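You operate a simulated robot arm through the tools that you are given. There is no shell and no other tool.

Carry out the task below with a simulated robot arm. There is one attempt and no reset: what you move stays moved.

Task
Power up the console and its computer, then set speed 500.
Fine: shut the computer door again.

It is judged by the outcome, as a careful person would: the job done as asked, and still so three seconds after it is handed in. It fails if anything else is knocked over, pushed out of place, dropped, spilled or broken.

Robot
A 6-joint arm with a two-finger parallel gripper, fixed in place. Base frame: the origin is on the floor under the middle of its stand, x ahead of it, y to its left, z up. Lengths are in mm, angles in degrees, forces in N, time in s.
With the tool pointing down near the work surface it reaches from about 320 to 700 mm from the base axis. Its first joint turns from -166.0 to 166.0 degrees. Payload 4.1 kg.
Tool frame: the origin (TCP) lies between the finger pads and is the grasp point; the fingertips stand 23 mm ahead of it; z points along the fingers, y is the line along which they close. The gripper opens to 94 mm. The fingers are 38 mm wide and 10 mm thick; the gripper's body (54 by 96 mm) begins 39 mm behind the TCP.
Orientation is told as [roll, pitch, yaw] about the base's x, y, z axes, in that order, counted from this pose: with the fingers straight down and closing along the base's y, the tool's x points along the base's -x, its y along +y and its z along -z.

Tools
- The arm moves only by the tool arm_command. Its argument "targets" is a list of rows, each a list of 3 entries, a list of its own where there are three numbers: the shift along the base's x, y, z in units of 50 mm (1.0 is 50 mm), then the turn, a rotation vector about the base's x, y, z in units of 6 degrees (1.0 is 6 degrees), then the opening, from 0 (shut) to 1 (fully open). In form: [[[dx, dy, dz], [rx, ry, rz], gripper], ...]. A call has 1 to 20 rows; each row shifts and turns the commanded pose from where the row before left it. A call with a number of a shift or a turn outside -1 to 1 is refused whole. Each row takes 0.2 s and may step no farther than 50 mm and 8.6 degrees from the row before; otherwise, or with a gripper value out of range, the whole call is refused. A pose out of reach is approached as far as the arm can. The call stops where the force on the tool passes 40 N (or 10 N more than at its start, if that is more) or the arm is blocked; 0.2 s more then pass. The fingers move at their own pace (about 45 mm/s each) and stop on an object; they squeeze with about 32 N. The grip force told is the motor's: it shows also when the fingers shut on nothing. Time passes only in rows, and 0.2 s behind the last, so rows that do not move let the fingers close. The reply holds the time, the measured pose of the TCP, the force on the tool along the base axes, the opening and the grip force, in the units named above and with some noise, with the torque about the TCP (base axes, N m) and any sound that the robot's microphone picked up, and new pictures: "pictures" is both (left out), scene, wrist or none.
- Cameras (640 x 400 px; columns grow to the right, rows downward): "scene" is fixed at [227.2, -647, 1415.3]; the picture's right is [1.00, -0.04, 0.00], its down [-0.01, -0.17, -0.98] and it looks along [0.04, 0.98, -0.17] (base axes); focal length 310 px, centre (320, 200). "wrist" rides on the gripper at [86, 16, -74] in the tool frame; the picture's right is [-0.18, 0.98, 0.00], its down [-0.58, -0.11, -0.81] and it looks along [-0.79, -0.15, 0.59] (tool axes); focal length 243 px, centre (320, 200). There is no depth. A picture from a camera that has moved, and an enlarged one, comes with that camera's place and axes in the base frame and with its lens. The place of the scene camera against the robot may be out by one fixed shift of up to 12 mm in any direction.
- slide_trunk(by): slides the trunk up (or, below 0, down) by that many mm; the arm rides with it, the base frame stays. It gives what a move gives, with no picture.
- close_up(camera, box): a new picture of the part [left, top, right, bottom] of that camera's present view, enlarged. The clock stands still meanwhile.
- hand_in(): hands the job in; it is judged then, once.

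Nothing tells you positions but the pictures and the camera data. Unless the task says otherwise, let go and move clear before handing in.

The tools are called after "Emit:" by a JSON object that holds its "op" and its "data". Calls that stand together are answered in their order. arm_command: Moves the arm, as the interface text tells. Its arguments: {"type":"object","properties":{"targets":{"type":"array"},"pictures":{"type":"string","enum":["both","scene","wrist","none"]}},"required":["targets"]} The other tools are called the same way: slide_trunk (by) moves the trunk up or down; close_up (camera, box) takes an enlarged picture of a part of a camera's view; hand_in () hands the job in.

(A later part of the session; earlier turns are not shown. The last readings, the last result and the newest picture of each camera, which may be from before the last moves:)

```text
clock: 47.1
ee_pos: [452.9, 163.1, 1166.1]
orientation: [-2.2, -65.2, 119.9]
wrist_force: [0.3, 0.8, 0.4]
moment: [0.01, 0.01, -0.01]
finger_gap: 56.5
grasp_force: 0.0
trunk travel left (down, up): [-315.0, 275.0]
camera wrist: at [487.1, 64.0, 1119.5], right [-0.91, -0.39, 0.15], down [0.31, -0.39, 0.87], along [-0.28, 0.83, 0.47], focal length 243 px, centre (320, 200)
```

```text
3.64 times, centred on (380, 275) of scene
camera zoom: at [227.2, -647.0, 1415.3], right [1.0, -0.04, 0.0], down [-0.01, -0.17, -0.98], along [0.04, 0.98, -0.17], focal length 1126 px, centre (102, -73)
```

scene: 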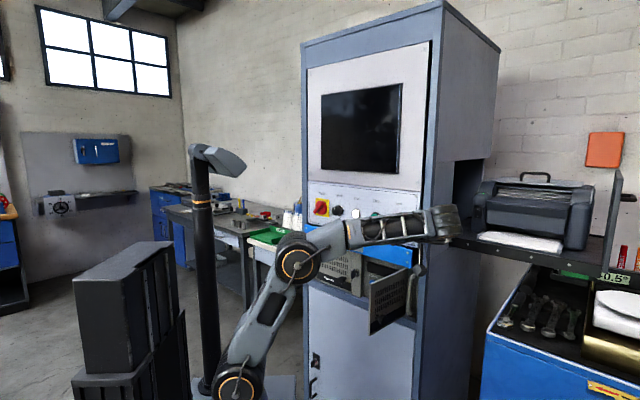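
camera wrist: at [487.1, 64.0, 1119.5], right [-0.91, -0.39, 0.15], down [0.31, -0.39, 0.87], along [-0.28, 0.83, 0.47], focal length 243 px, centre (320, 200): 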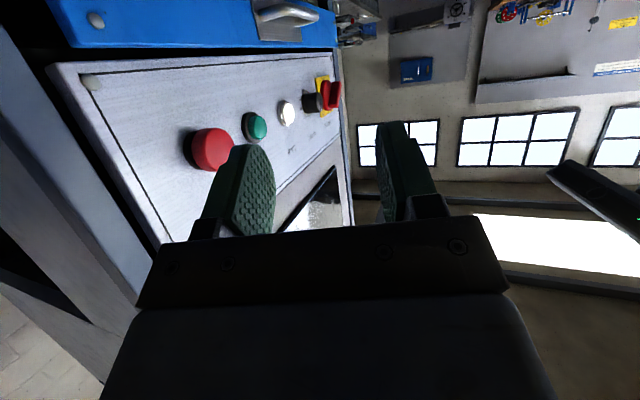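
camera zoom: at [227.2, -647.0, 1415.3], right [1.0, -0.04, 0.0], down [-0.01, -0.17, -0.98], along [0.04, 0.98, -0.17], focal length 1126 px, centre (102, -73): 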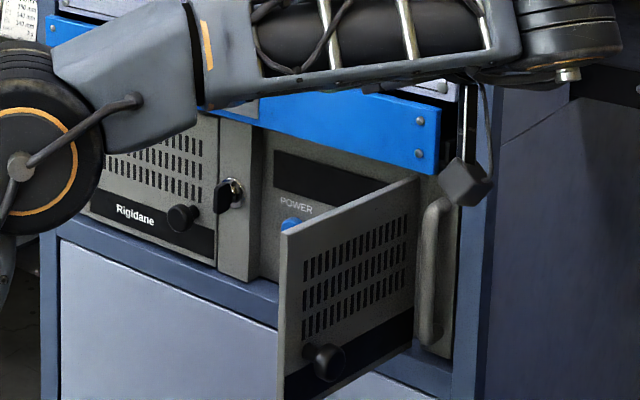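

The gripper is well above the door. I'll swing it back to face the console squarely, in front of the computer's centre.

Emit:
{"op": "arm_command", "data": {"targets": [[[-0.1637, 0.2386, 0], [0, 0, -0.93], 0.6], [[-0.1637, 0.2386, 0], [0, 0, -0.93], 0.6], [[-0.1637, 0.2386, 0], [0, 0, -0.93], 0.6], [[-0.1637, 0.2386, 0], [0, 0, -0.93], 0.6], [[-0.1637, 0.2386, 0], [0, 0, -0.93], 0.6], [[-0.1637, 0.2386, 0], [0, 0, -0.93], 0.6], [[-0.1637, 0.2386, 0], [0, 0, -0.93], 0.6], [[-0.1637, 0.2386, 0], [0, 0, -0.93], 0.6], [[-0.1637, 0.2386, 0], [0, 0, -0.93], 0.6], [[-0.1637, 0.2386, 0], [0, 0, -0.93], 0.6], [[-0.1637, 0.2386, 0], [0, 0, -0.93], 0.6], [[-0.1637, 0.2386, 0], [0, 0, -0.93], 0.6], [[-0.1637, 0.2386, 0], [0, 0, -0.93], 0.6]], "pictures": "both"}}

```text
clock: 49.9
ee_pos: [346.3, 317.7, 1167.7]
orientation: [-2.1, -65.2, 47.3]
wrist_force: [0.8, 0.0, -0.1]
moment: [0.03, 0.0, 0.02]
finger_gap: 56.6
grasp_force: 0.2
trunk travel left (down, up): [-315.0, 275.0]
camera wrist: at [261.2, 254.6, 1119.9], right [-0.65, 0.75, 0.15], down [-0.28, -0.41, 0.87], along [0.71, 0.52, 0.48], focal length 243 px, centre (320, 200)
```

scene: 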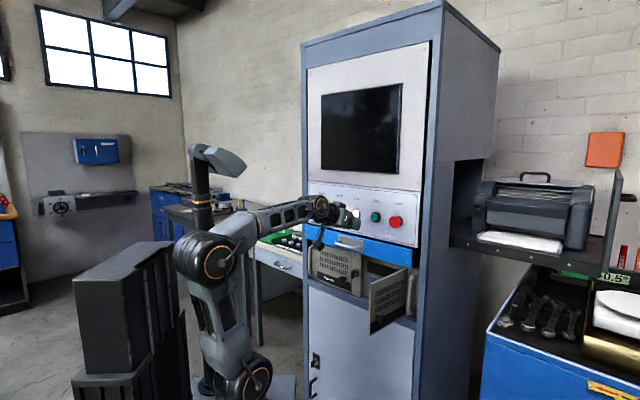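
wrist: 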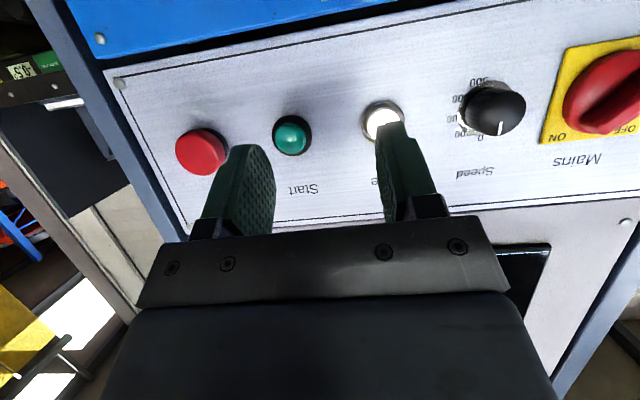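

Now I'm squarely in front. I'll glance at the speed scale while the view is good, then lower the trunk to bring the gripper down to the open compartment.

Emit:
{"op": "close_up", "data": {"camera": "wrist", "box": [440, 60, 560, 150]}}

Emit:
{"op": "slide_trunk", "data": {"by": -235}}

Emit:
{"op": "arm_command", "data": {"targets": [[[0, 0, 0], [0, 0, 0], 0.6]], "pictures": "both"}}

Emit:
{"op": "close_up", "data": {"camera": "wrist", "box": [160, 0, 480, 200]}}

```text
4.44 times, centred on (500, 105) of wrist
camera zoom: at [261.2, 254.6, 1119.9], right [-0.65, 0.75, 0.15], down [-0.28, -0.41, 0.87], along [0.71, 0.52, 0.48], focal length 1078 px, centre (-480, 622)
```

zoom: 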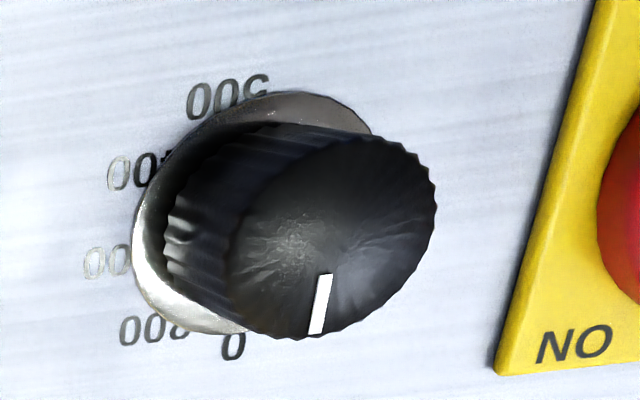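

```text
clock: 52.4
ee_pos: [346.1, 318.0, 931.6]
orientation: [-2.1, -65.2, 47.3]
wrist_force: [-0.5, -0.7, 0.8]
moment: [0.01, -0.03, 0.02]
finger_gap: 56.6
grasp_force: 0.0
trunk travel left (down, up): [-80.0, 510.0]
```

```text
clock: 52.8
ee_pos: [346.3, 317.6, 932.0]
orientation: [-2.2, -65.2, 47.3]
wrist_force: [0.5, -0.3, -0.1]
moment: [0.0, 0.01, 0.01]
finger_gap: 56.4
grasp_force: 0.2
trunk travel left (down, up): [-80.0, 510.0]
camera wrist: at [261.5, 254.2, 884.8], right [-0.65, 0.75, 0.15], down [-0.28, -0.41, 0.87], along [0.71, 0.52, 0.47], focal length 243 px, centre (320, 200)
```

scene: 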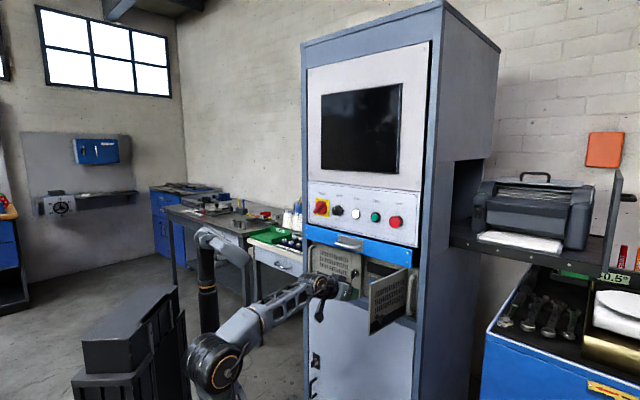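
wrist: 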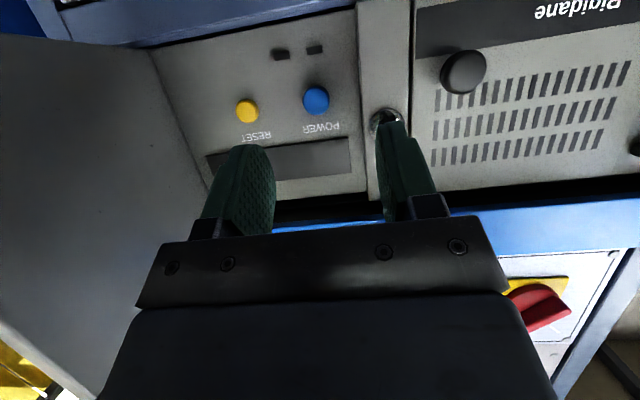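

```text
2.00 times, centred on (320, 100) of wrist
camera zoom: at [261.5, 254.2, 884.8], right [-0.65, 0.75, 0.15], down [-0.28, -0.41, 0.87], along [0.71, 0.52, 0.47], focal length 485 px, centre (320, 400)
```

zoom: 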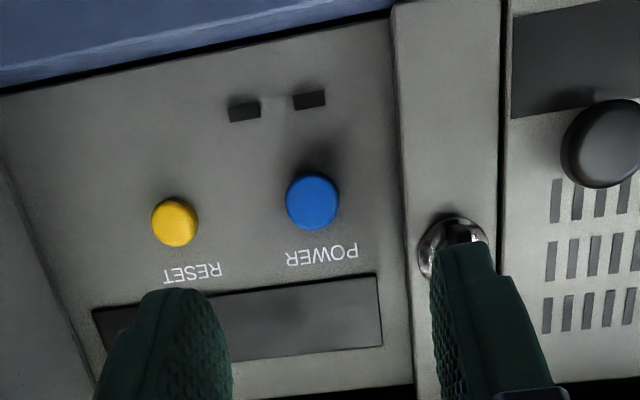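

Inside are the blue POWER button at about b −30, z 912 and a yellow RESET about 65 mm to its right, which I must not touch. I'll close the fingers and approach POWER.

Emit:
{"op": "arm_command", "data": {"targets": [[[0.2396, 0.1847, -0.118], [0, 0, 0], 0], [[0.2396, 0.1847, -0.118], [0, 0, 0], 0], [[0.2396, 0.1847, -0.118], [0, 0, 0], 0], [[0.2396, 0.1847, -0.118], [0, 0, 0], 0], [[0.2396, 0.1847, -0.118], [0, 0, 0], 0]], "pictures": "both"}}

Emit:
{"op": "close_up", "data": {"camera": "wrist", "box": [200, 30, 440, 180]}}

Emit:
{"op": "close_up", "data": {"camera": "scene", "box": [330, 250, 420, 306]}}

```text
clock: 54.0
ee_pos: [406.1, 362.8, 900.9]
orientation: [-2.3, -65.2, 47.4]
wrist_force: [-0.7, 0.2, 0.9]
moment: [0.02, -0.01, 0.0]
finger_gap: 0.0
grasp_force: 32.1
trunk travel left (down, up): [-80.0, 510.0]
camera wrist: at [321.8, 300.1, 854.8], right [-0.65, 0.75, 0.15], down [-0.28, -0.41, 0.87], along [0.71, 0.52, 0.47], focal length 243 px, centre (320, 200)
```

scene: 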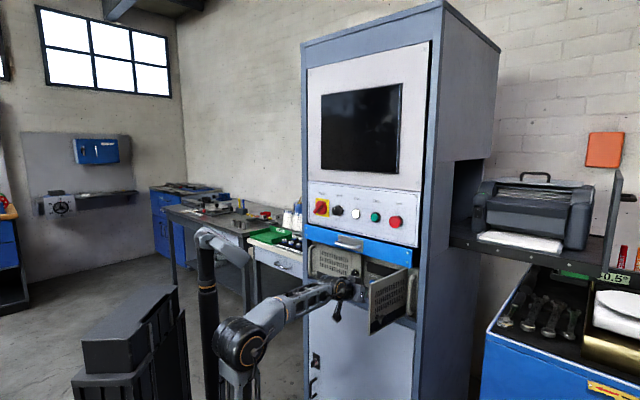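
wrist: 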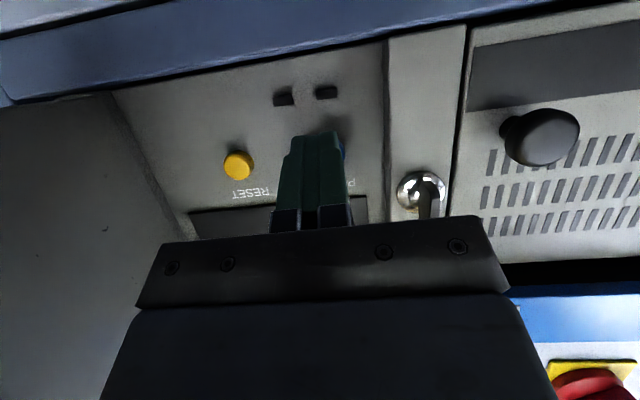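

```text
2.67 times, centred on (320, 105) of wrist
camera zoom: at [321.8, 300.1, 854.8], right [-0.65, 0.75, 0.15], down [-0.28, -0.41, 0.87], along [0.71, 0.52, 0.47], focal length 647 px, centre (320, 453)
```

zoom: 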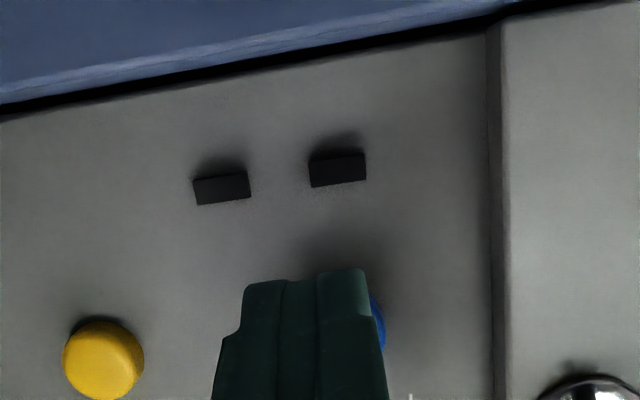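

```text
7.11 times, centred on (375, 278) of scene
camera zoom: at [227.2, -647.0, 1415.3], right [1.0, -0.04, 0.0], down [-0.01, -0.17, -0.98], along [0.04, 0.98, -0.17], focal length 2202 px, centre (-71, -355)
```

zoom: 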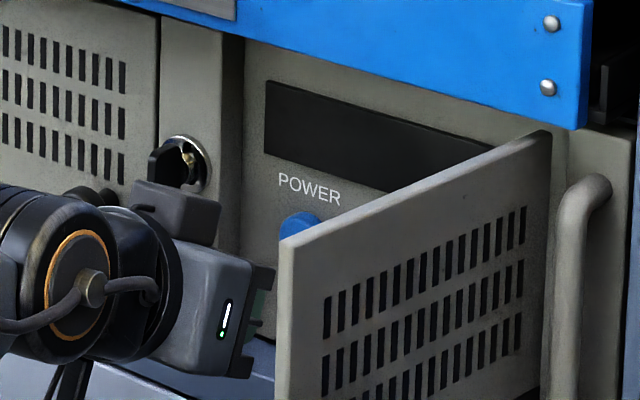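

By triangulation the button fronts are at a≈617, and the fingertips are lined up with POWER about 44 mm short. I'll move in, the last part in small steps.

Emit:
{"op": "arm_command", "data": {"targets": [[[0.1414, 0.1414, 0.015], [0, 0, 0], 0], [[0.1414, 0.1414, 0.015], [0, 0, 0], 0], [[0.1414, 0.1414, 0.015], [0, 0, 0], 0], [[0.1414, 0.1414, 0.015], [0, 0, 0], 0], [[0.0283, 0.0283, 0], [0, 0, 0], 0], [[0.0283, 0.0283, 0], [0, 0, 0], 0]], "pictures": "both"}}

Emit:
{"op": "close_up", "data": {"camera": "wrist", "box": [200, 30, 440, 180]}}

Emit:
{"op": "close_up", "data": {"camera": "scene", "box": [330, 250, 420, 306]}}

```text
clock: 55.4
ee_pos: [436.9, 393.1, 904.6]
orientation: [-2.2, -65.1, 47.2]
wrist_force: [-15.5, -14.8, -5.5]
moment: [0.01, 0.03, -0.06]
finger_gap: 0.0
grasp_force: 32.3
trunk travel left (down, up): [-80.0, 510.0]
heard: click
camera wrist: at [351.2, 330.4, 858.7], right [-0.65, 0.75, 0.15], down [-0.28, -0.41, 0.87], along [0.71, 0.52, 0.47], focal length 243 px, centre (320, 200)
```

scene: 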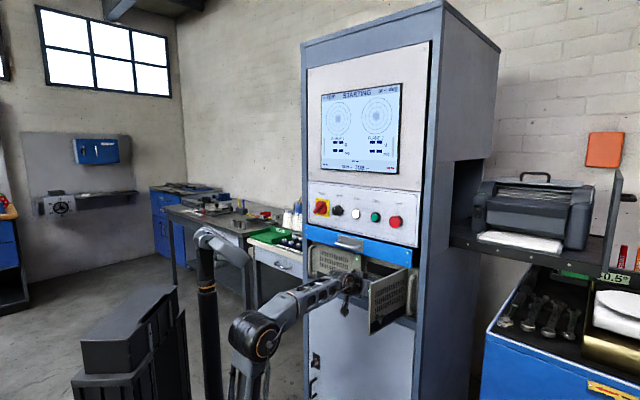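
wrist: 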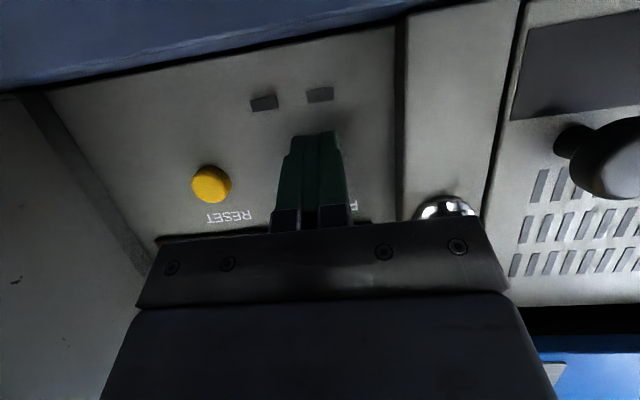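

```text
2.67 times, centred on (320, 105) of wrist
camera zoom: at [351.2, 330.4, 858.7], right [-0.65, 0.75, 0.15], down [-0.28, -0.41, 0.87], along [0.71, 0.52, 0.47], focal length 647 px, centre (320, 453)
```

zoom: 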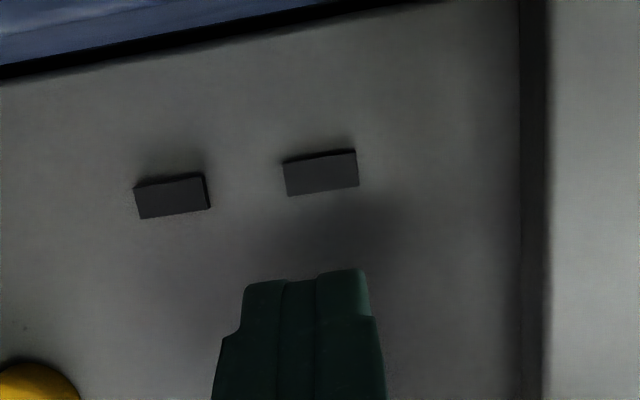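

```text
7.11 times, centred on (375, 278) of scene
camera zoom: at [227.2, -647.0, 1415.3], right [1.0, -0.04, 0.0], down [-0.01, -0.17, -0.98], along [0.04, 0.98, -0.17], focal length 2202 px, centre (-71, -355)
```

zoom: 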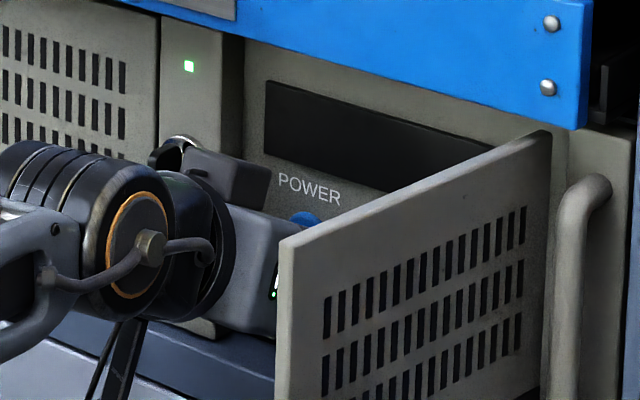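

A click was heard, the monitor lit up and a green LED came on, so the computer is powered. I'll back straight out and read the screen.

Emit:
{"op": "arm_command", "data": {"targets": [[[-0.1414, -0.1414, 0], [0, 0, 0], 0], [[-0.2828, -0.2828, 0.1], [0, 0, 0], 0], [[-0.2828, -0.2828, 0.1], [0, 0, 0], 0], [[-0.2828, -0.2828, 0.1], [0, 0, 0], 0], [[-0.2828, -0.2828, 0.1], [0, 0, 0], 0]], "pictures": "both"}}

Emit:
{"op": "close_up", "data": {"camera": "scene", "box": [310, 75, 414, 182]}}

Emit:
{"op": "close_up", "data": {"camera": "scene", "box": [300, 220, 460, 330]}}

```text
clock: 56.6
ee_pos: [373.8, 331.0, 924.5]
orientation: [-2.3, -65.2, 47.4]
wrist_force: [1.1, 0.6, -0.4]
moment: [-0.02, -0.04, 0.04]
finger_gap: 0.0
grasp_force: 32.4
trunk travel left (down, up): [-80.0, 510.0]
camera wrist: at [289.4, 268.1, 878.6], right [-0.65, 0.75, 0.15], down [-0.28, -0.41, 0.87], along [0.71, 0.52, 0.47], focal length 243 px, centre (320, 200)
```

scene: 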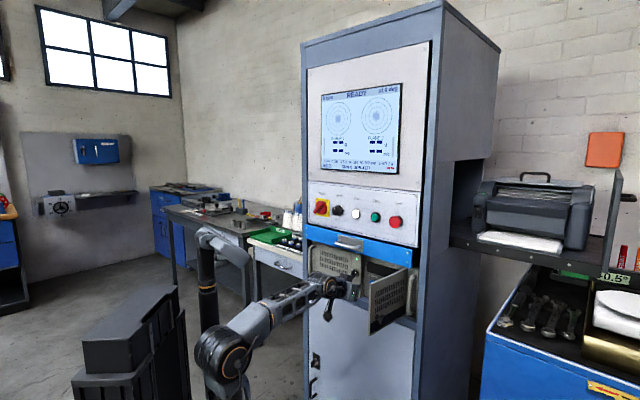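
wrist: 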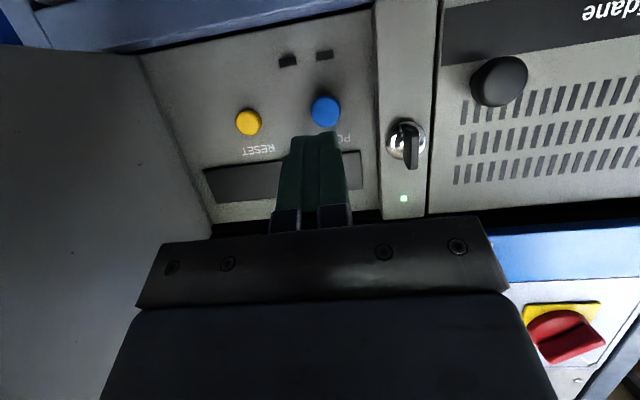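

```text
3.74 times, centred on (362, 128) of scene
camera zoom: at [227.2, -647.0, 1415.3], right [1.0, -0.04, 0.0], down [-0.01, -0.17, -0.98], along [0.04, 0.98, -0.17], focal length 1157 px, centre (163, 467)
```

zoom: 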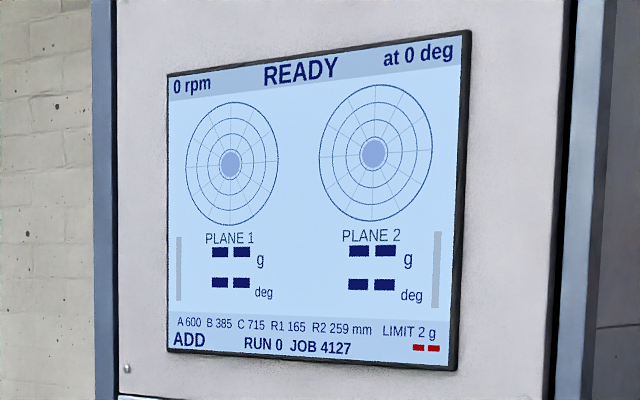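

```text
3.64 times, centred on (380, 275) of scene
camera zoom: at [227.2, -647.0, 1415.3], right [1.0, -0.04, 0.0], down [-0.01, -0.17, -0.98], along [0.04, 0.98, -0.17], focal length 1126 px, centre (102, -73)
```

zoom: 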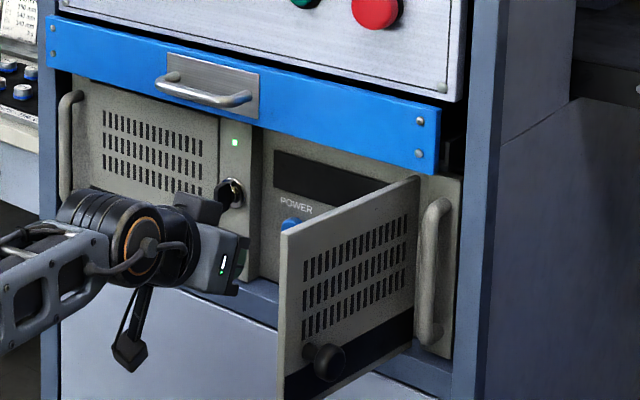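

The screen reads READY at 0 rpm, so the computer is up and Start stays untouched. To shut the door I'll retreat, go around its free edge at a height above the knob, and push it closed from outside.

Emit:
{"op": "arm_command", "data": {"targets": [[[-0.4, -0.4, 0.134], [0, 0, 0], 0], [[-0.4, -0.4, 0.134], [0, 0, 0], 0], [[-0.4, -0.4, 0.134], [0, 0, 0], 0], [[-0.4, -0.4, 0.134], [0, 0, 0], 0], [[-0.4, -0.4, 0.134], [0, 0, 0], 0], [[-0.25, -0.25, 0], [0, 0, 0], 0]], "pictures": "both"}}

```text
clock: 58.0
ee_pos: [261.2, 218.6, 957.6]
orientation: [-2.3, -65.0, 47.3]
wrist_force: [-0.4, 0.0, -0.1]
moment: [-0.01, 0.01, -0.01]
finger_gap: 0.0
grasp_force: 31.7
trunk travel left (down, up): [-80.0, 510.0]
camera wrist: at [177.0, 155.6, 911.0], right [-0.65, 0.75, 0.15], down [-0.28, -0.41, 0.87], along [0.71, 0.52, 0.47], focal length 243 px, centre (320, 200)
```

scene: 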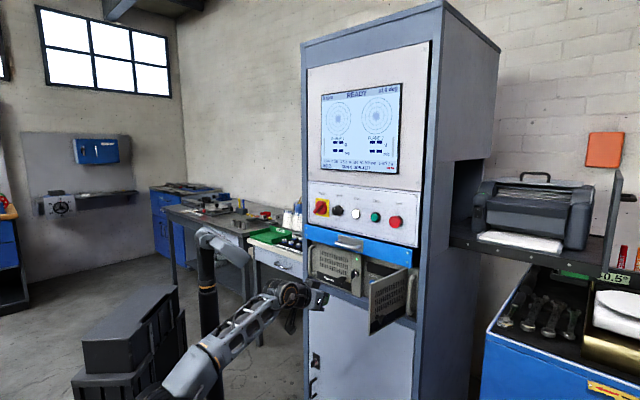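
wrist: 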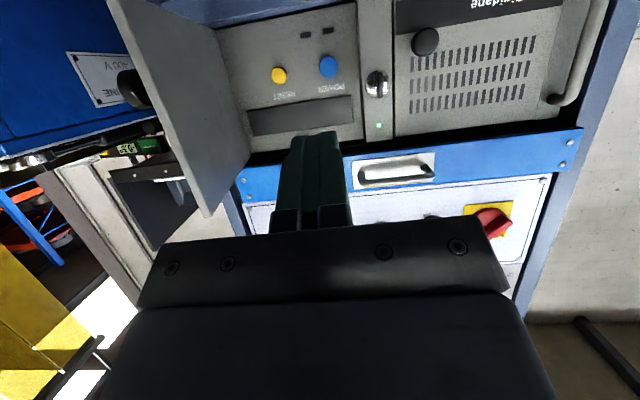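

The open door's free edge sits about 65 mm ahead and to the right. I'll slide right past it in front of the edge, then forward on its outer side.

Emit:
{"op": "arm_command", "data": {"targets": [[[0.4356, -0.4356, 0], [0, 0, 0], 0], [[0.4356, -0.4356, 0], [0, 0, 0], 0], [[0.4356, -0.4356, 0], [0, 0, 0], 0], [[0.4356, -0.4356, 0], [0, 0, 0], 0], [[0.4356, -0.4356, 0], [0, 0, 0], 0], [[0.4356, -0.4356, 0], [0, 0, 0], 0]], "pictures": "both"}}

```text
clock: 58.5
ee_pos: [239.8, 229.1, 962.1]
orientation: [-0.7, -66.1, 62.0]
wrist_force: [-0.1, -0.2, 0.9]
moment: [-0.01, -0.02, 0.0]
finger_gap: 0.3
grasp_force: 32.2
trunk travel left (down, up): [-80.0, 510.0]
stopped in row 2: the arm was blocked; the commanded pose is now the measured one
camera wrist: at [176.4, 146.6, 913.8], right [-0.83, 0.54, 0.16], down [-0.15, -0.49, 0.86], along [0.54, 0.69, 0.49], focal length 243 px, centre (320, 200)
```

scene: 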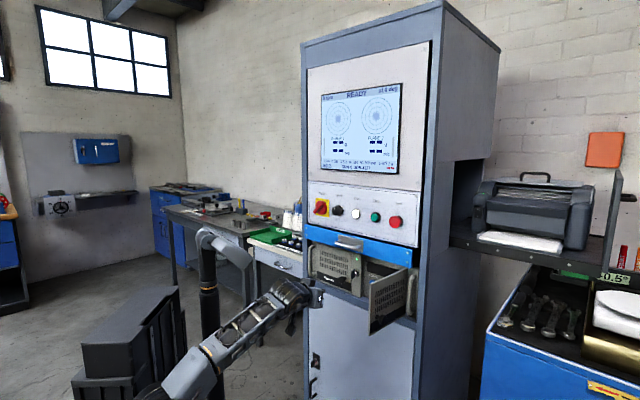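
wrist: 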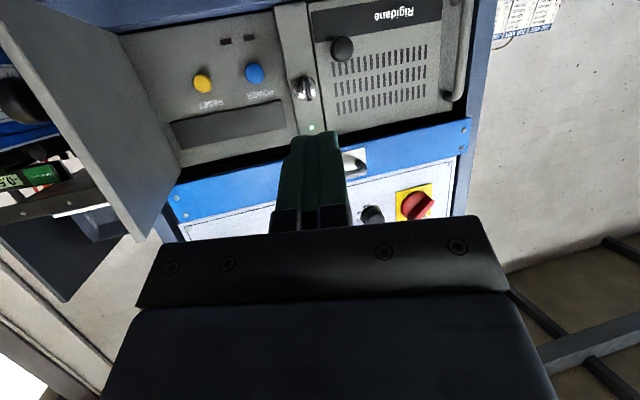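

The arm was blocked on that move and the heading slipped to 62°, with no contact force showing. I'll check the surroundings before moving again.

Emit:
{"op": "close_up", "data": {"camera": "scene", "box": [130, 220, 430, 400]}}

Emit:
{"op": "arm_command", "data": {"targets": [[[0, 0, 0], [0, 0, 0], 0]], "pictures": "none"}}

```text
2.13 times, centred on (280, 310) of scene
camera zoom: at [227.2, -647.0, 1415.3], right [1.0, -0.04, 0.0], down [-0.01, -0.17, -0.98], along [0.04, 0.98, -0.17], focal length 660 px, centre (405, -35)
```

zoom: 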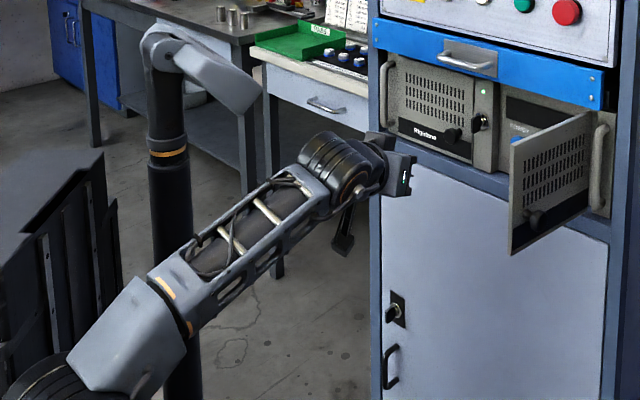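

```text
clock: 58.9
ee_pos: [240.9, 229.7, 962.7]
orientation: [-0.7, -66.1, 62.1]
wrist_force: [-0.7, -0.2, -0.3]
moment: [0.01, -0.02, 0.0]
finger_gap: 0.0
grasp_force: 31.6
trunk travel left (down, up): [-80.0, 510.0]
```

The fold brought the elbow back against the robot's own mast. I'll extend forward again, square the heading, then go over the door with the trunk raised.

Emit:
{"op": "arm_command", "data": {"targets": [[[0.365, 0.1838, 0], [0, 0, -0.5], 0], [[0.365, 0.1838, 0], [0, 0, -0.5], 0], [[0.365, 0.1838, 0], [0, 0, -0.5], 0], [[0.365, 0.1838, 0], [0, 0, -0.5], 0], [[0.365, 0.1838, 0], [0, 0, -0.5], 0]], "pictures": "wrist"}}

```text
clock: 60.1
ee_pos: [327.7, 284.1, 961.1]
orientation: [-2.5, -65.7, 47.9]
wrist_force: [0.5, 0.6, 0.4]
moment: [-0.01, 0.0, 0.03]
finger_gap: 0.1
grasp_force: 32.4
trunk travel left (down, up): [-80.0, 510.0]
camera wrist: at [244.6, 220.3, 913.1], right [-0.65, 0.74, 0.15], down [-0.28, -0.42, 0.86], along [0.71, 0.52, 0.48], focal length 243 px, centre (320, 200)
```

wrist: 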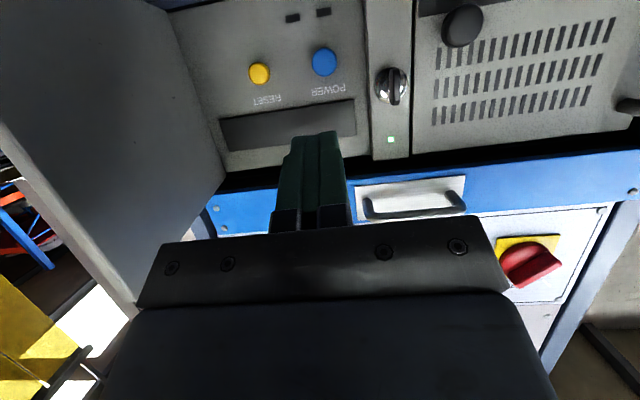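

The pose is restored. I'll raise the trunk and sweep across above the door to its outer side.

Emit:
{"op": "slide_trunk", "data": {"by": 220}}

Emit:
{"op": "arm_command", "data": {"targets": [[[0.3875, -0.4384, 0], [0, 0, 0], 0], [[0.3875, -0.4384, 0], [0, 0, 0], 0], [[0.3875, -0.4384, 0], [0, 0, 0], 0], [[0.3875, -0.4384, 0], [0, 0, 0], 0], [[0.3875, -0.4384, 0], [0, 0, 0], 0], [[0.3875, -0.4384, 0], [0, 0, 0], 0], [[0.3875, -0.4384, 0], [0, 0, 0], 0]], "pictures": "both"}}

```text
clock: 62.5
ee_pos: [328.8, 283.4, 1180.6]
orientation: [-2.5, -65.7, 48.0]
wrist_force: [0.1, 0.4, 0.8]
moment: [0.01, -0.03, 0.01]
finger_gap: 0.2
grasp_force: 32.0
trunk travel left (down, up): [-300.0, 290.0]
```

```text
clock: 64.1
ee_pos: [463.4, 129.3, 1180.4]
orientation: [-2.5, -65.8, 48.0]
wrist_force: [-0.5, 0.0, -0.1]
moment: [-0.04, 0.02, -0.03]
finger_gap: 0.2
grasp_force: 32.3
trunk travel left (down, up): [-300.0, 290.0]
camera wrist: at [380.4, 66.5, 1132.8], right [-0.65, 0.74, 0.15], down [-0.28, -0.42, 0.86], along [0.7, 0.52, 0.48], focal length 243 px, centre (320, 200)
```

scene: 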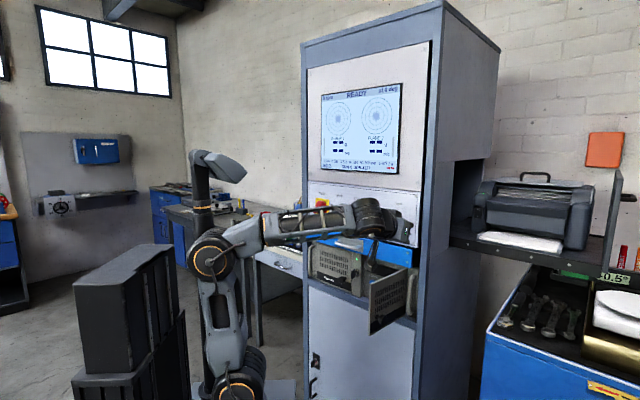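
wrist: 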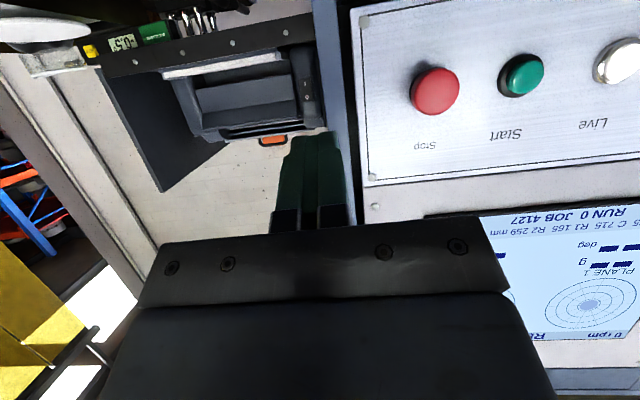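

I'm now to the right of the door's free edge. I'll lower to pushing height, above the knob.

Emit:
{"op": "slide_trunk", "data": {"by": -222}}

Emit:
{"op": "arm_command", "data": {"targets": [[[0, 0, 0], [0, 0, 0], 0]], "pictures": "both"}}

Emit:
{"op": "close_up", "data": {"camera": "scene", "box": [320, 230, 440, 340]}}

```text
clock: 66.4
ee_pos: [463.9, 129.3, 958.1]
orientation: [-2.5, -65.7, 47.9]
wrist_force: [0.0, -0.6, -1.0]
moment: [-0.02, 0.0, 0.02]
finger_gap: 0.0
grasp_force: 32.4
trunk travel left (down, up): [-78.0, 512.0]
```

```text
clock: 66.8
ee_pos: [465.5, 130.4, 958.1]
orientation: [-2.5, -65.7, 47.9]
wrist_force: [-1.2, 0.1, -0.7]
moment: [0.01, 0.02, 0.0]
finger_gap: 0.1
grasp_force: 32.0
trunk travel left (down, up): [-78.0, 512.0]
camera wrist: at [380.2, 66.9, 910.8], right [-0.65, 0.74, 0.15], down [-0.28, -0.42, 0.86], along [0.7, 0.52, 0.48], focal length 243 px, centre (320, 200)
```

scene: 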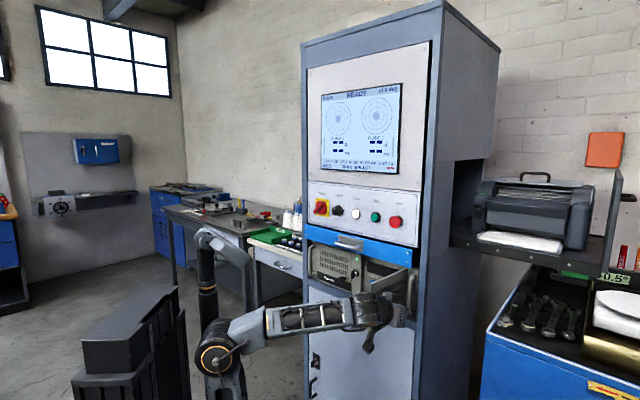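
wrist: 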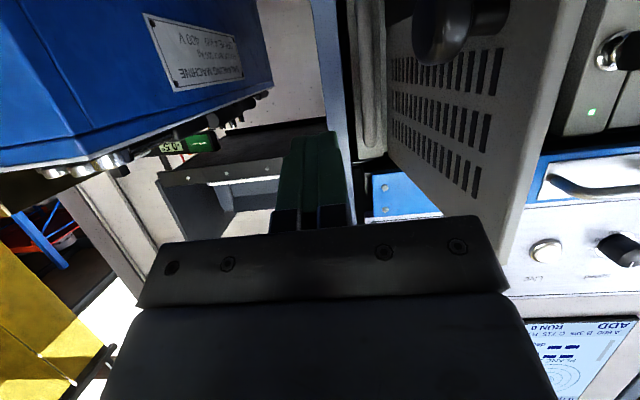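

```text
3.64 times, centred on (380, 285) of scene
camera zoom: at [227.2, -647.0, 1415.3], right [1.0, -0.04, 0.0], down [-0.01, -0.17, -0.98], along [0.04, 0.98, -0.17], focal length 1126 px, centre (102, -109)
```

zoom: 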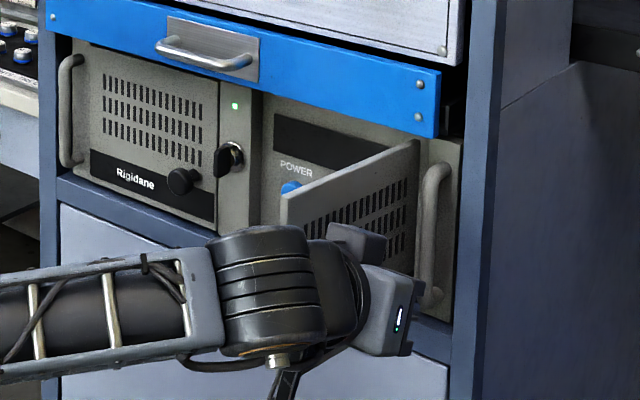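

I'm on the outer side of the door, with the closed fingers above the knob. I'll push it along its arc towards closed.

Emit:
{"op": "arm_command", "data": {"targets": [[[-0.5841, 0.3182, 0], [0, 0, 0], 0], [[-0.5431, 0.3055, 0], [0, 0, 0], 0], [[-0.2404, 0.2404, 0], [0, 0, 0], 0], [[-0.1075, 0.1952, 0], [0, 0, 0], 0], [[-0.1329, 0.2546, 0], [0, 0, 0], 0], [[-0.1089, 0.2673, 0], [0, 0, 0], 0], [[-0.0877, 0.2744, 0], [0, 0, 0], 0], [[-0.0622, 0.28, 0], [0, 0, 0], 0], [[-0.0368, 0.2857, 0], [0, 0, 0], 0], [[-0.0141, 0.2885, 0], [0, 0, 0], 0]], "pictures": "both"}}

Emit:
{"op": "close_up", "data": {"camera": "scene", "box": [320, 230, 440, 340]}}

```text
clock: 69.0
ee_pos: [368.3, 267.3, 957.5]
orientation: [-2.6, -65.7, 48.0]
wrist_force: [0.3, 0.0, -0.3]
moment: [0.0, 0.02, 0.01]
finger_gap: 0.1
grasp_force: 32.1
trunk travel left (down, up): [-78.0, 512.0]
camera wrist: at [284.7, 202.5, 910.9], right [-0.65, 0.74, 0.15], down [-0.28, -0.42, 0.86], along [0.7, 0.52, 0.48], focal length 243 px, centre (320, 200)
```

scene: 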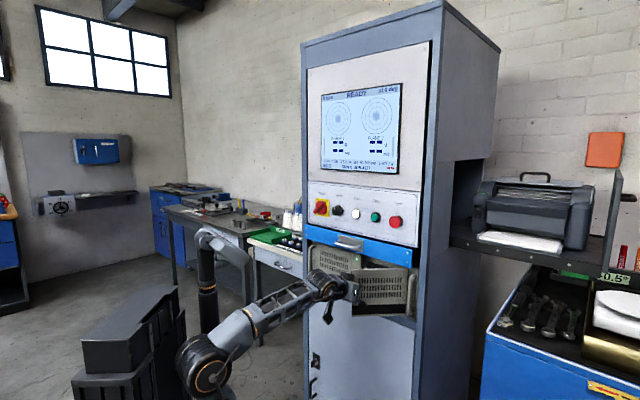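
wrist: 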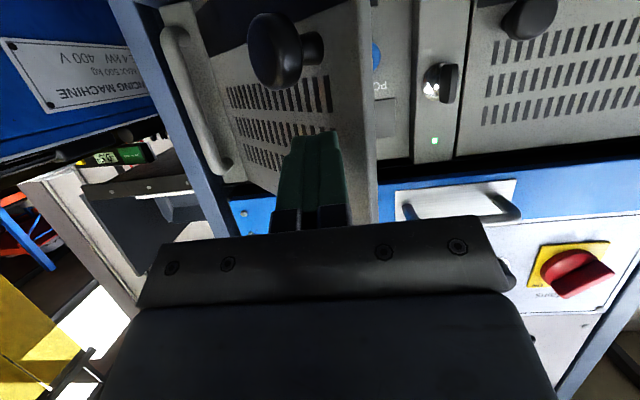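

```text
3.64 times, centred on (380, 285) of scene
camera zoom: at [227.2, -647.0, 1415.3], right [1.0, -0.04, 0.0], down [-0.01, -0.17, -0.98], along [0.04, 0.98, -0.17], focal length 1126 px, centre (102, -109)
```

zoom: 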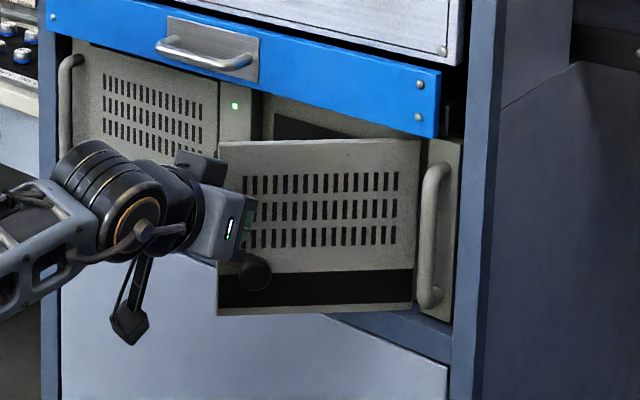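

The door is about 45° closed now. I'll keep pushing it home along the arc.

Emit:
{"op": "arm_command", "data": {"targets": [[[0.0396, 0.2602, 0], [0, 0, 0], 0], [[0.0382, 0.2871, 0], [0, 0, 0], 0], [[0.0608, 0.2814, 0], [0, 0, 0], 0], [[0.0891, 0.2729, 0], [0, 0, 0], 0], [[0.1103, 0.2659, 0], [0, 0, 0], 0], [[0.1315, 0.256, 0], [0, 0, 0], 0], [[0.1541, 0.2418, 0], [0, 0, 0], 0], [[0.14, 0.1853, 0], [0, 0, 0], 0], [[0.1117, 0.1315, 0], [0, 0, 0], 0]], "pictures": "both"}}

Emit:
{"op": "close_up", "data": {"camera": "scene", "box": [320, 230, 440, 340]}}

```text
clock: 71.0
ee_pos: [411.9, 375.0, 956.9]
orientation: [-2.5, -65.8, 47.9]
wrist_force: [0.8, -0.8, 0.7]
moment: [-0.01, -0.01, -0.01]
finger_gap: 0.2
grasp_force: 31.8
trunk travel left (down, up): [-78.0, 512.0]
camera wrist: at [327.8, 312.1, 910.9], right [-0.65, 0.74, 0.15], down [-0.28, -0.42, 0.86], along [0.7, 0.52, 0.48], focal length 243 px, centre (320, 200)
```

scene: 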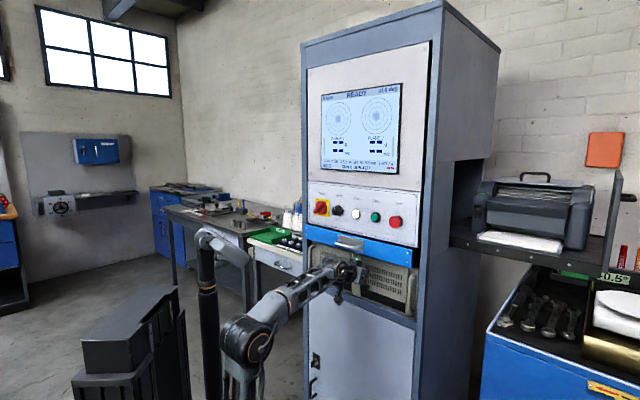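
wrist: 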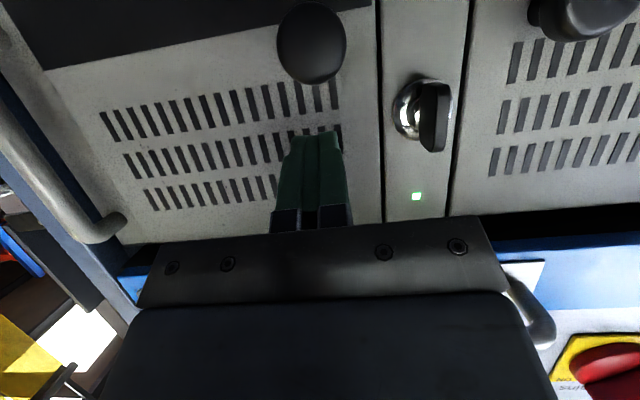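

```text
3.64 times, centred on (380, 285) of scene
camera zoom: at [227.2, -647.0, 1415.3], right [1.0, -0.04, 0.0], down [-0.01, -0.17, -0.98], along [0.04, 0.98, -0.17], focal length 1126 px, centre (102, -109)
```

zoom: 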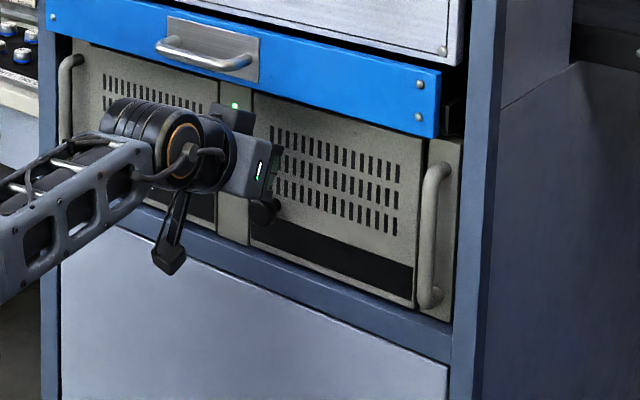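

The door looks almost shut. I'll press straight on in small steps until it seats firmly.

Emit:
{"op": "arm_command", "data": {"targets": [[[0.0354, 0.0354, 0], [0, 0, 0], 0], [[0.0354, 0.0354, 0], [0, 0, 0], 0], [[0.0354, 0.0354, 0], [0, 0, 0], 0], [[0.0354, 0.0354, 0], [0, 0, 0], 0], [[0.0354, 0.0354, 0], [0, 0, 0], 0], [[0.0354, 0.0354, 0], [0, 0, 0], 0]], "pictures": "both"}}

Emit:
{"op": "close_up", "data": {"camera": "wrist", "box": [260, 0, 480, 137]}}

Emit:
{"op": "close_up", "data": {"camera": "scene", "box": [320, 230, 440, 340]}}

```text
clock: 72.5
ee_pos: [419.4, 383.6, 957.9]
orientation: [-2.5, -65.4, 47.8]
wrist_force: [-19.7, -20.0, -4.0]
moment: [0.11, -0.06, 0.0]
finger_gap: 0.0
grasp_force: 32.0
trunk travel left (down, up): [-78.0, 512.0]
stopped in row 6: the force on the tool passed its limit at 41 N (the readings are from after the stop); the commanded pose is now the measured one
camera wrist: at [335.7, 319.5, 911.7], right [-0.65, 0.74, 0.15], down [-0.28, -0.42, 0.87], along [0.71, 0.52, 0.48], focal length 243 px, centre (320, 200)
```

scene: 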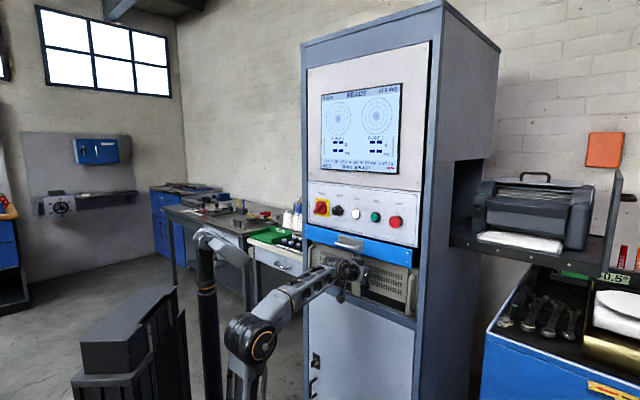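
wrist: 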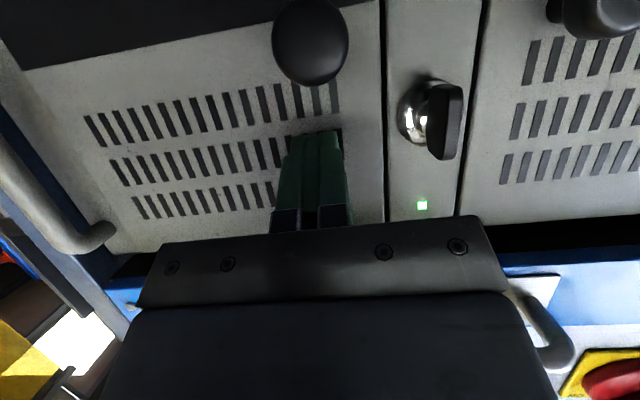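

```text
2.91 times, centred on (370, 68) of wrist
camera zoom: at [335.7, 319.5, 911.7], right [-0.65, 0.74, 0.15], down [-0.28, -0.42, 0.87], along [0.71, 0.52, 0.48], focal length 706 px, centre (174, 582)
```

zoom: 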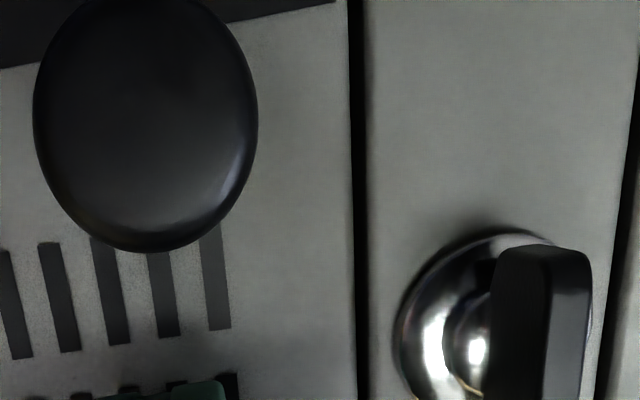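

```text
3.64 times, centred on (380, 285) of scene
camera zoom: at [227.2, -647.0, 1415.3], right [1.0, -0.04, 0.0], down [-0.01, -0.17, -0.98], along [0.04, 0.98, -0.17], focal length 1126 px, centre (102, -109)
```

zoom: 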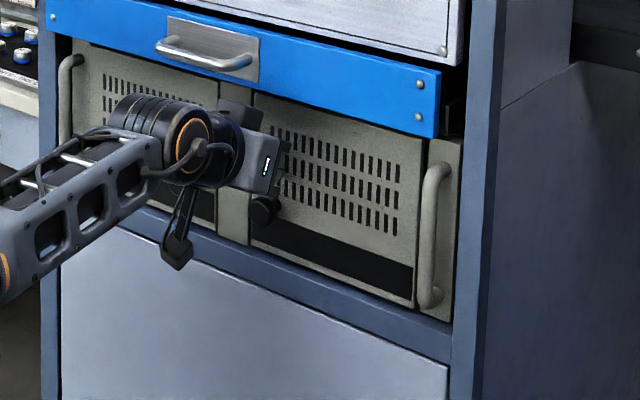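

The door stopped at 41 N, flush with the frame. I'll back off and check that it stays shut.

Emit:
{"op": "arm_command", "data": {"targets": [[[-0.1414, -0.1414, 0], [0, 0, 0], 0], [[-0.2828, -0.2828, 0], [0, 0, 0], 0], [[-0.2828, -0.2828, 0], [0, 0, 0], 0], [[-0.2828, -0.2828, 0], [0, 0, 0], 0], [[-0.2828, -0.2828, 0], [0, 0, 0], 0]], "pictures": "both"}}

Emit:
{"op": "close_up", "data": {"camera": "wrist", "box": [80, 0, 480, 230]}}

Emit:
{"op": "close_up", "data": {"camera": "scene", "box": [320, 230, 440, 340]}}

```text
clock: 73.7
ee_pos: [358.7, 321.1, 955.6]
orientation: [-2.7, -65.2, 47.9]
wrist_force: [-0.4, 1.4, -0.5]
moment: [0.02, 0.04, -0.02]
finger_gap: 0.1
grasp_force: 32.3
trunk travel left (down, up): [-78.0, 512.0]
camera wrist: at [274.0, 258.0, 909.2], right [-0.65, 0.74, 0.15], down [-0.28, -0.41, 0.87], along [0.71, 0.52, 0.47], focal length 243 px, centre (320, 200)
```

scene: 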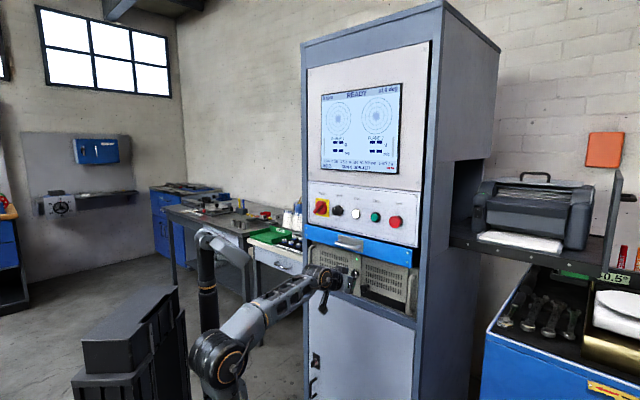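
wrist: 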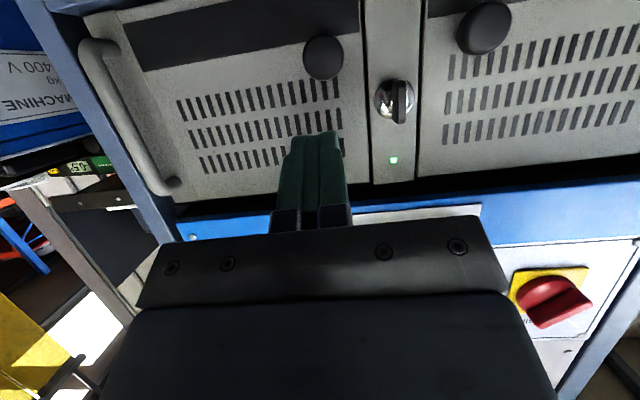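

```text
1.60 times, centred on (280, 115) of wrist
camera zoom: at [274.0, 258.0, 909.2], right [-0.65, 0.74, 0.15], down [-0.28, -0.41, 0.87], along [0.71, 0.52, 0.47], focal length 388 px, centre (384, 336)
```

zoom: 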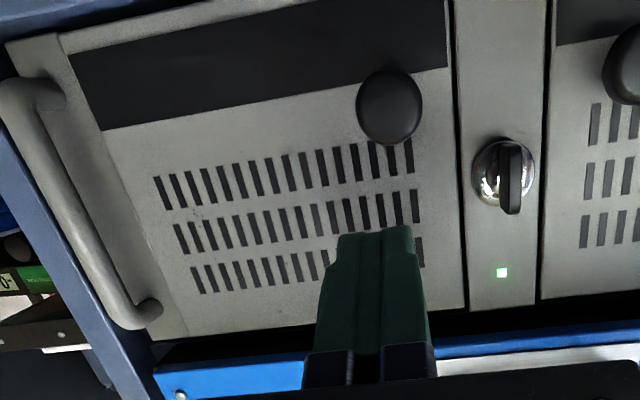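

```text
3.64 times, centred on (380, 285) of scene
camera zoom: at [227.2, -647.0, 1415.3], right [1.0, -0.04, 0.0], down [-0.01, -0.17, -0.98], along [0.04, 0.98, -0.17], focal length 1126 px, centre (102, -109)
```

zoom: 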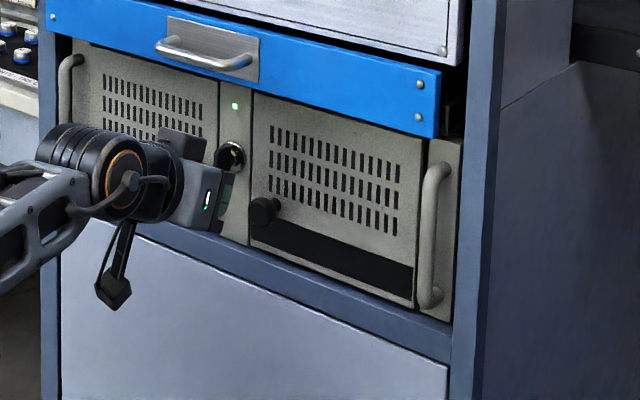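

The door stays flush shut and the green LED is on. Now for the speed knob: I'll raise the trunk so the forearm comes from above and the wrist can roll freely.

Emit:
{"op": "slide_trunk", "data": {"by": 420}}

Emit:
{"op": "arm_command", "data": {"targets": [[[-0.2, 0.3, -0.3], [0.5, -0.5, 0], 0.5], [[-0.2, 0.3, -0.3], [0.5, -0.5, 0], 0.5], [[-0.2, 0.3, -0.3], [0.5, -0.5, 0], 0.5], [[-0.2, 0.3, -0.3], [0.5, -0.5, 0], 0.5]], "pictures": "both"}}

```text
refused: 420 is not a number from -400 to 400
```

```text
clock: 74.7
ee_pos: [317.0, 382.2, 896.7]
orientation: [-8.4, -82.3, 53.8]
wrist_force: [0.3, 0.2, 0.4]
moment: [-0.01, 0.03, 0.01]
finger_gap: 47.2
grasp_force: 0.1
trunk travel left (down, up): [-78.0, 512.0]
camera wrist: at [247.0, 331.1, 821.5], right [-0.69, 0.71, 0.16], down [-0.44, -0.58, 0.69], along [0.58, 0.4, 0.71], focal length 243 px, centre (320, 200)
```

scene: 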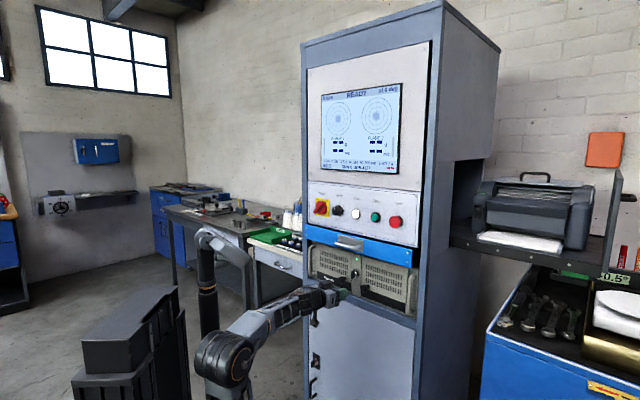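
wrist: 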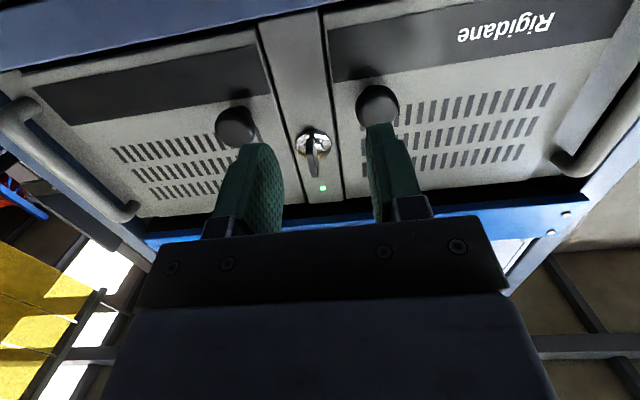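

The slide was refused because it exceeds 400 mm per call, but the arm move happened and is clear of everything. I'll raise the trunk 395 mm from here, keeping well in front of the drawer handle.

Emit:
{"op": "slide_trunk", "data": {"by": 395}}

Emit:
{"op": "arm_command", "data": {"targets": [[[0, 0, 0], [0, 0, 0], 0.5]], "pictures": "both"}}

```text
clock: 78.5
ee_pos: [318.0, 381.3, 1291.9]
orientation: [-8.8, -82.2, 54.0]
wrist_force: [-0.3, 0.6, 0.0]
moment: [0.02, -0.02, -0.01]
finger_gap: 47.0
grasp_force: 0.0
trunk travel left (down, up): [-473.0, 117.0]
```

```text
clock: 78.9
ee_pos: [318.3, 381.6, 1293.2]
orientation: [-8.7, -82.2, 54.0]
wrist_force: [-0.4, -0.6, 0.8]
moment: [0.02, -0.02, 0.02]
finger_gap: 47.0
grasp_force: 0.1
trunk travel left (down, up): [-473.0, 117.0]
camera wrist: at [247.4, 331.1, 1216.7], right [-0.68, 0.71, 0.16], down [-0.44, -0.58, 0.69], along [0.58, 0.4, 0.71], focal length 243 px, centre (320, 200)
```

scene: 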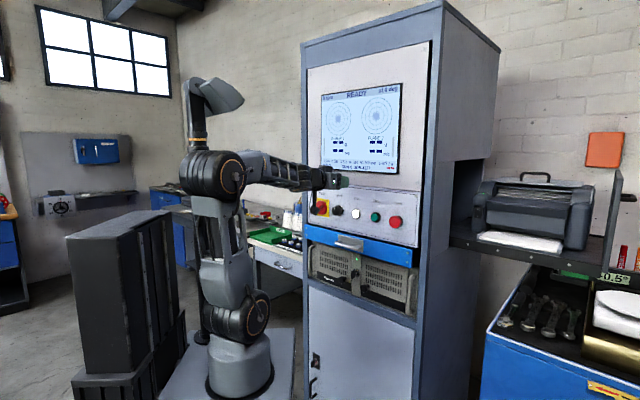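
wrist: 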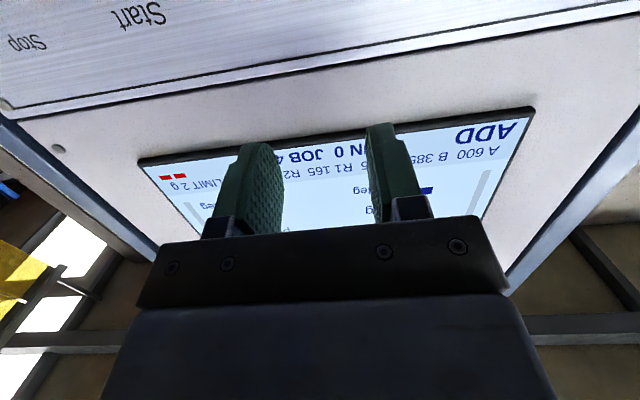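

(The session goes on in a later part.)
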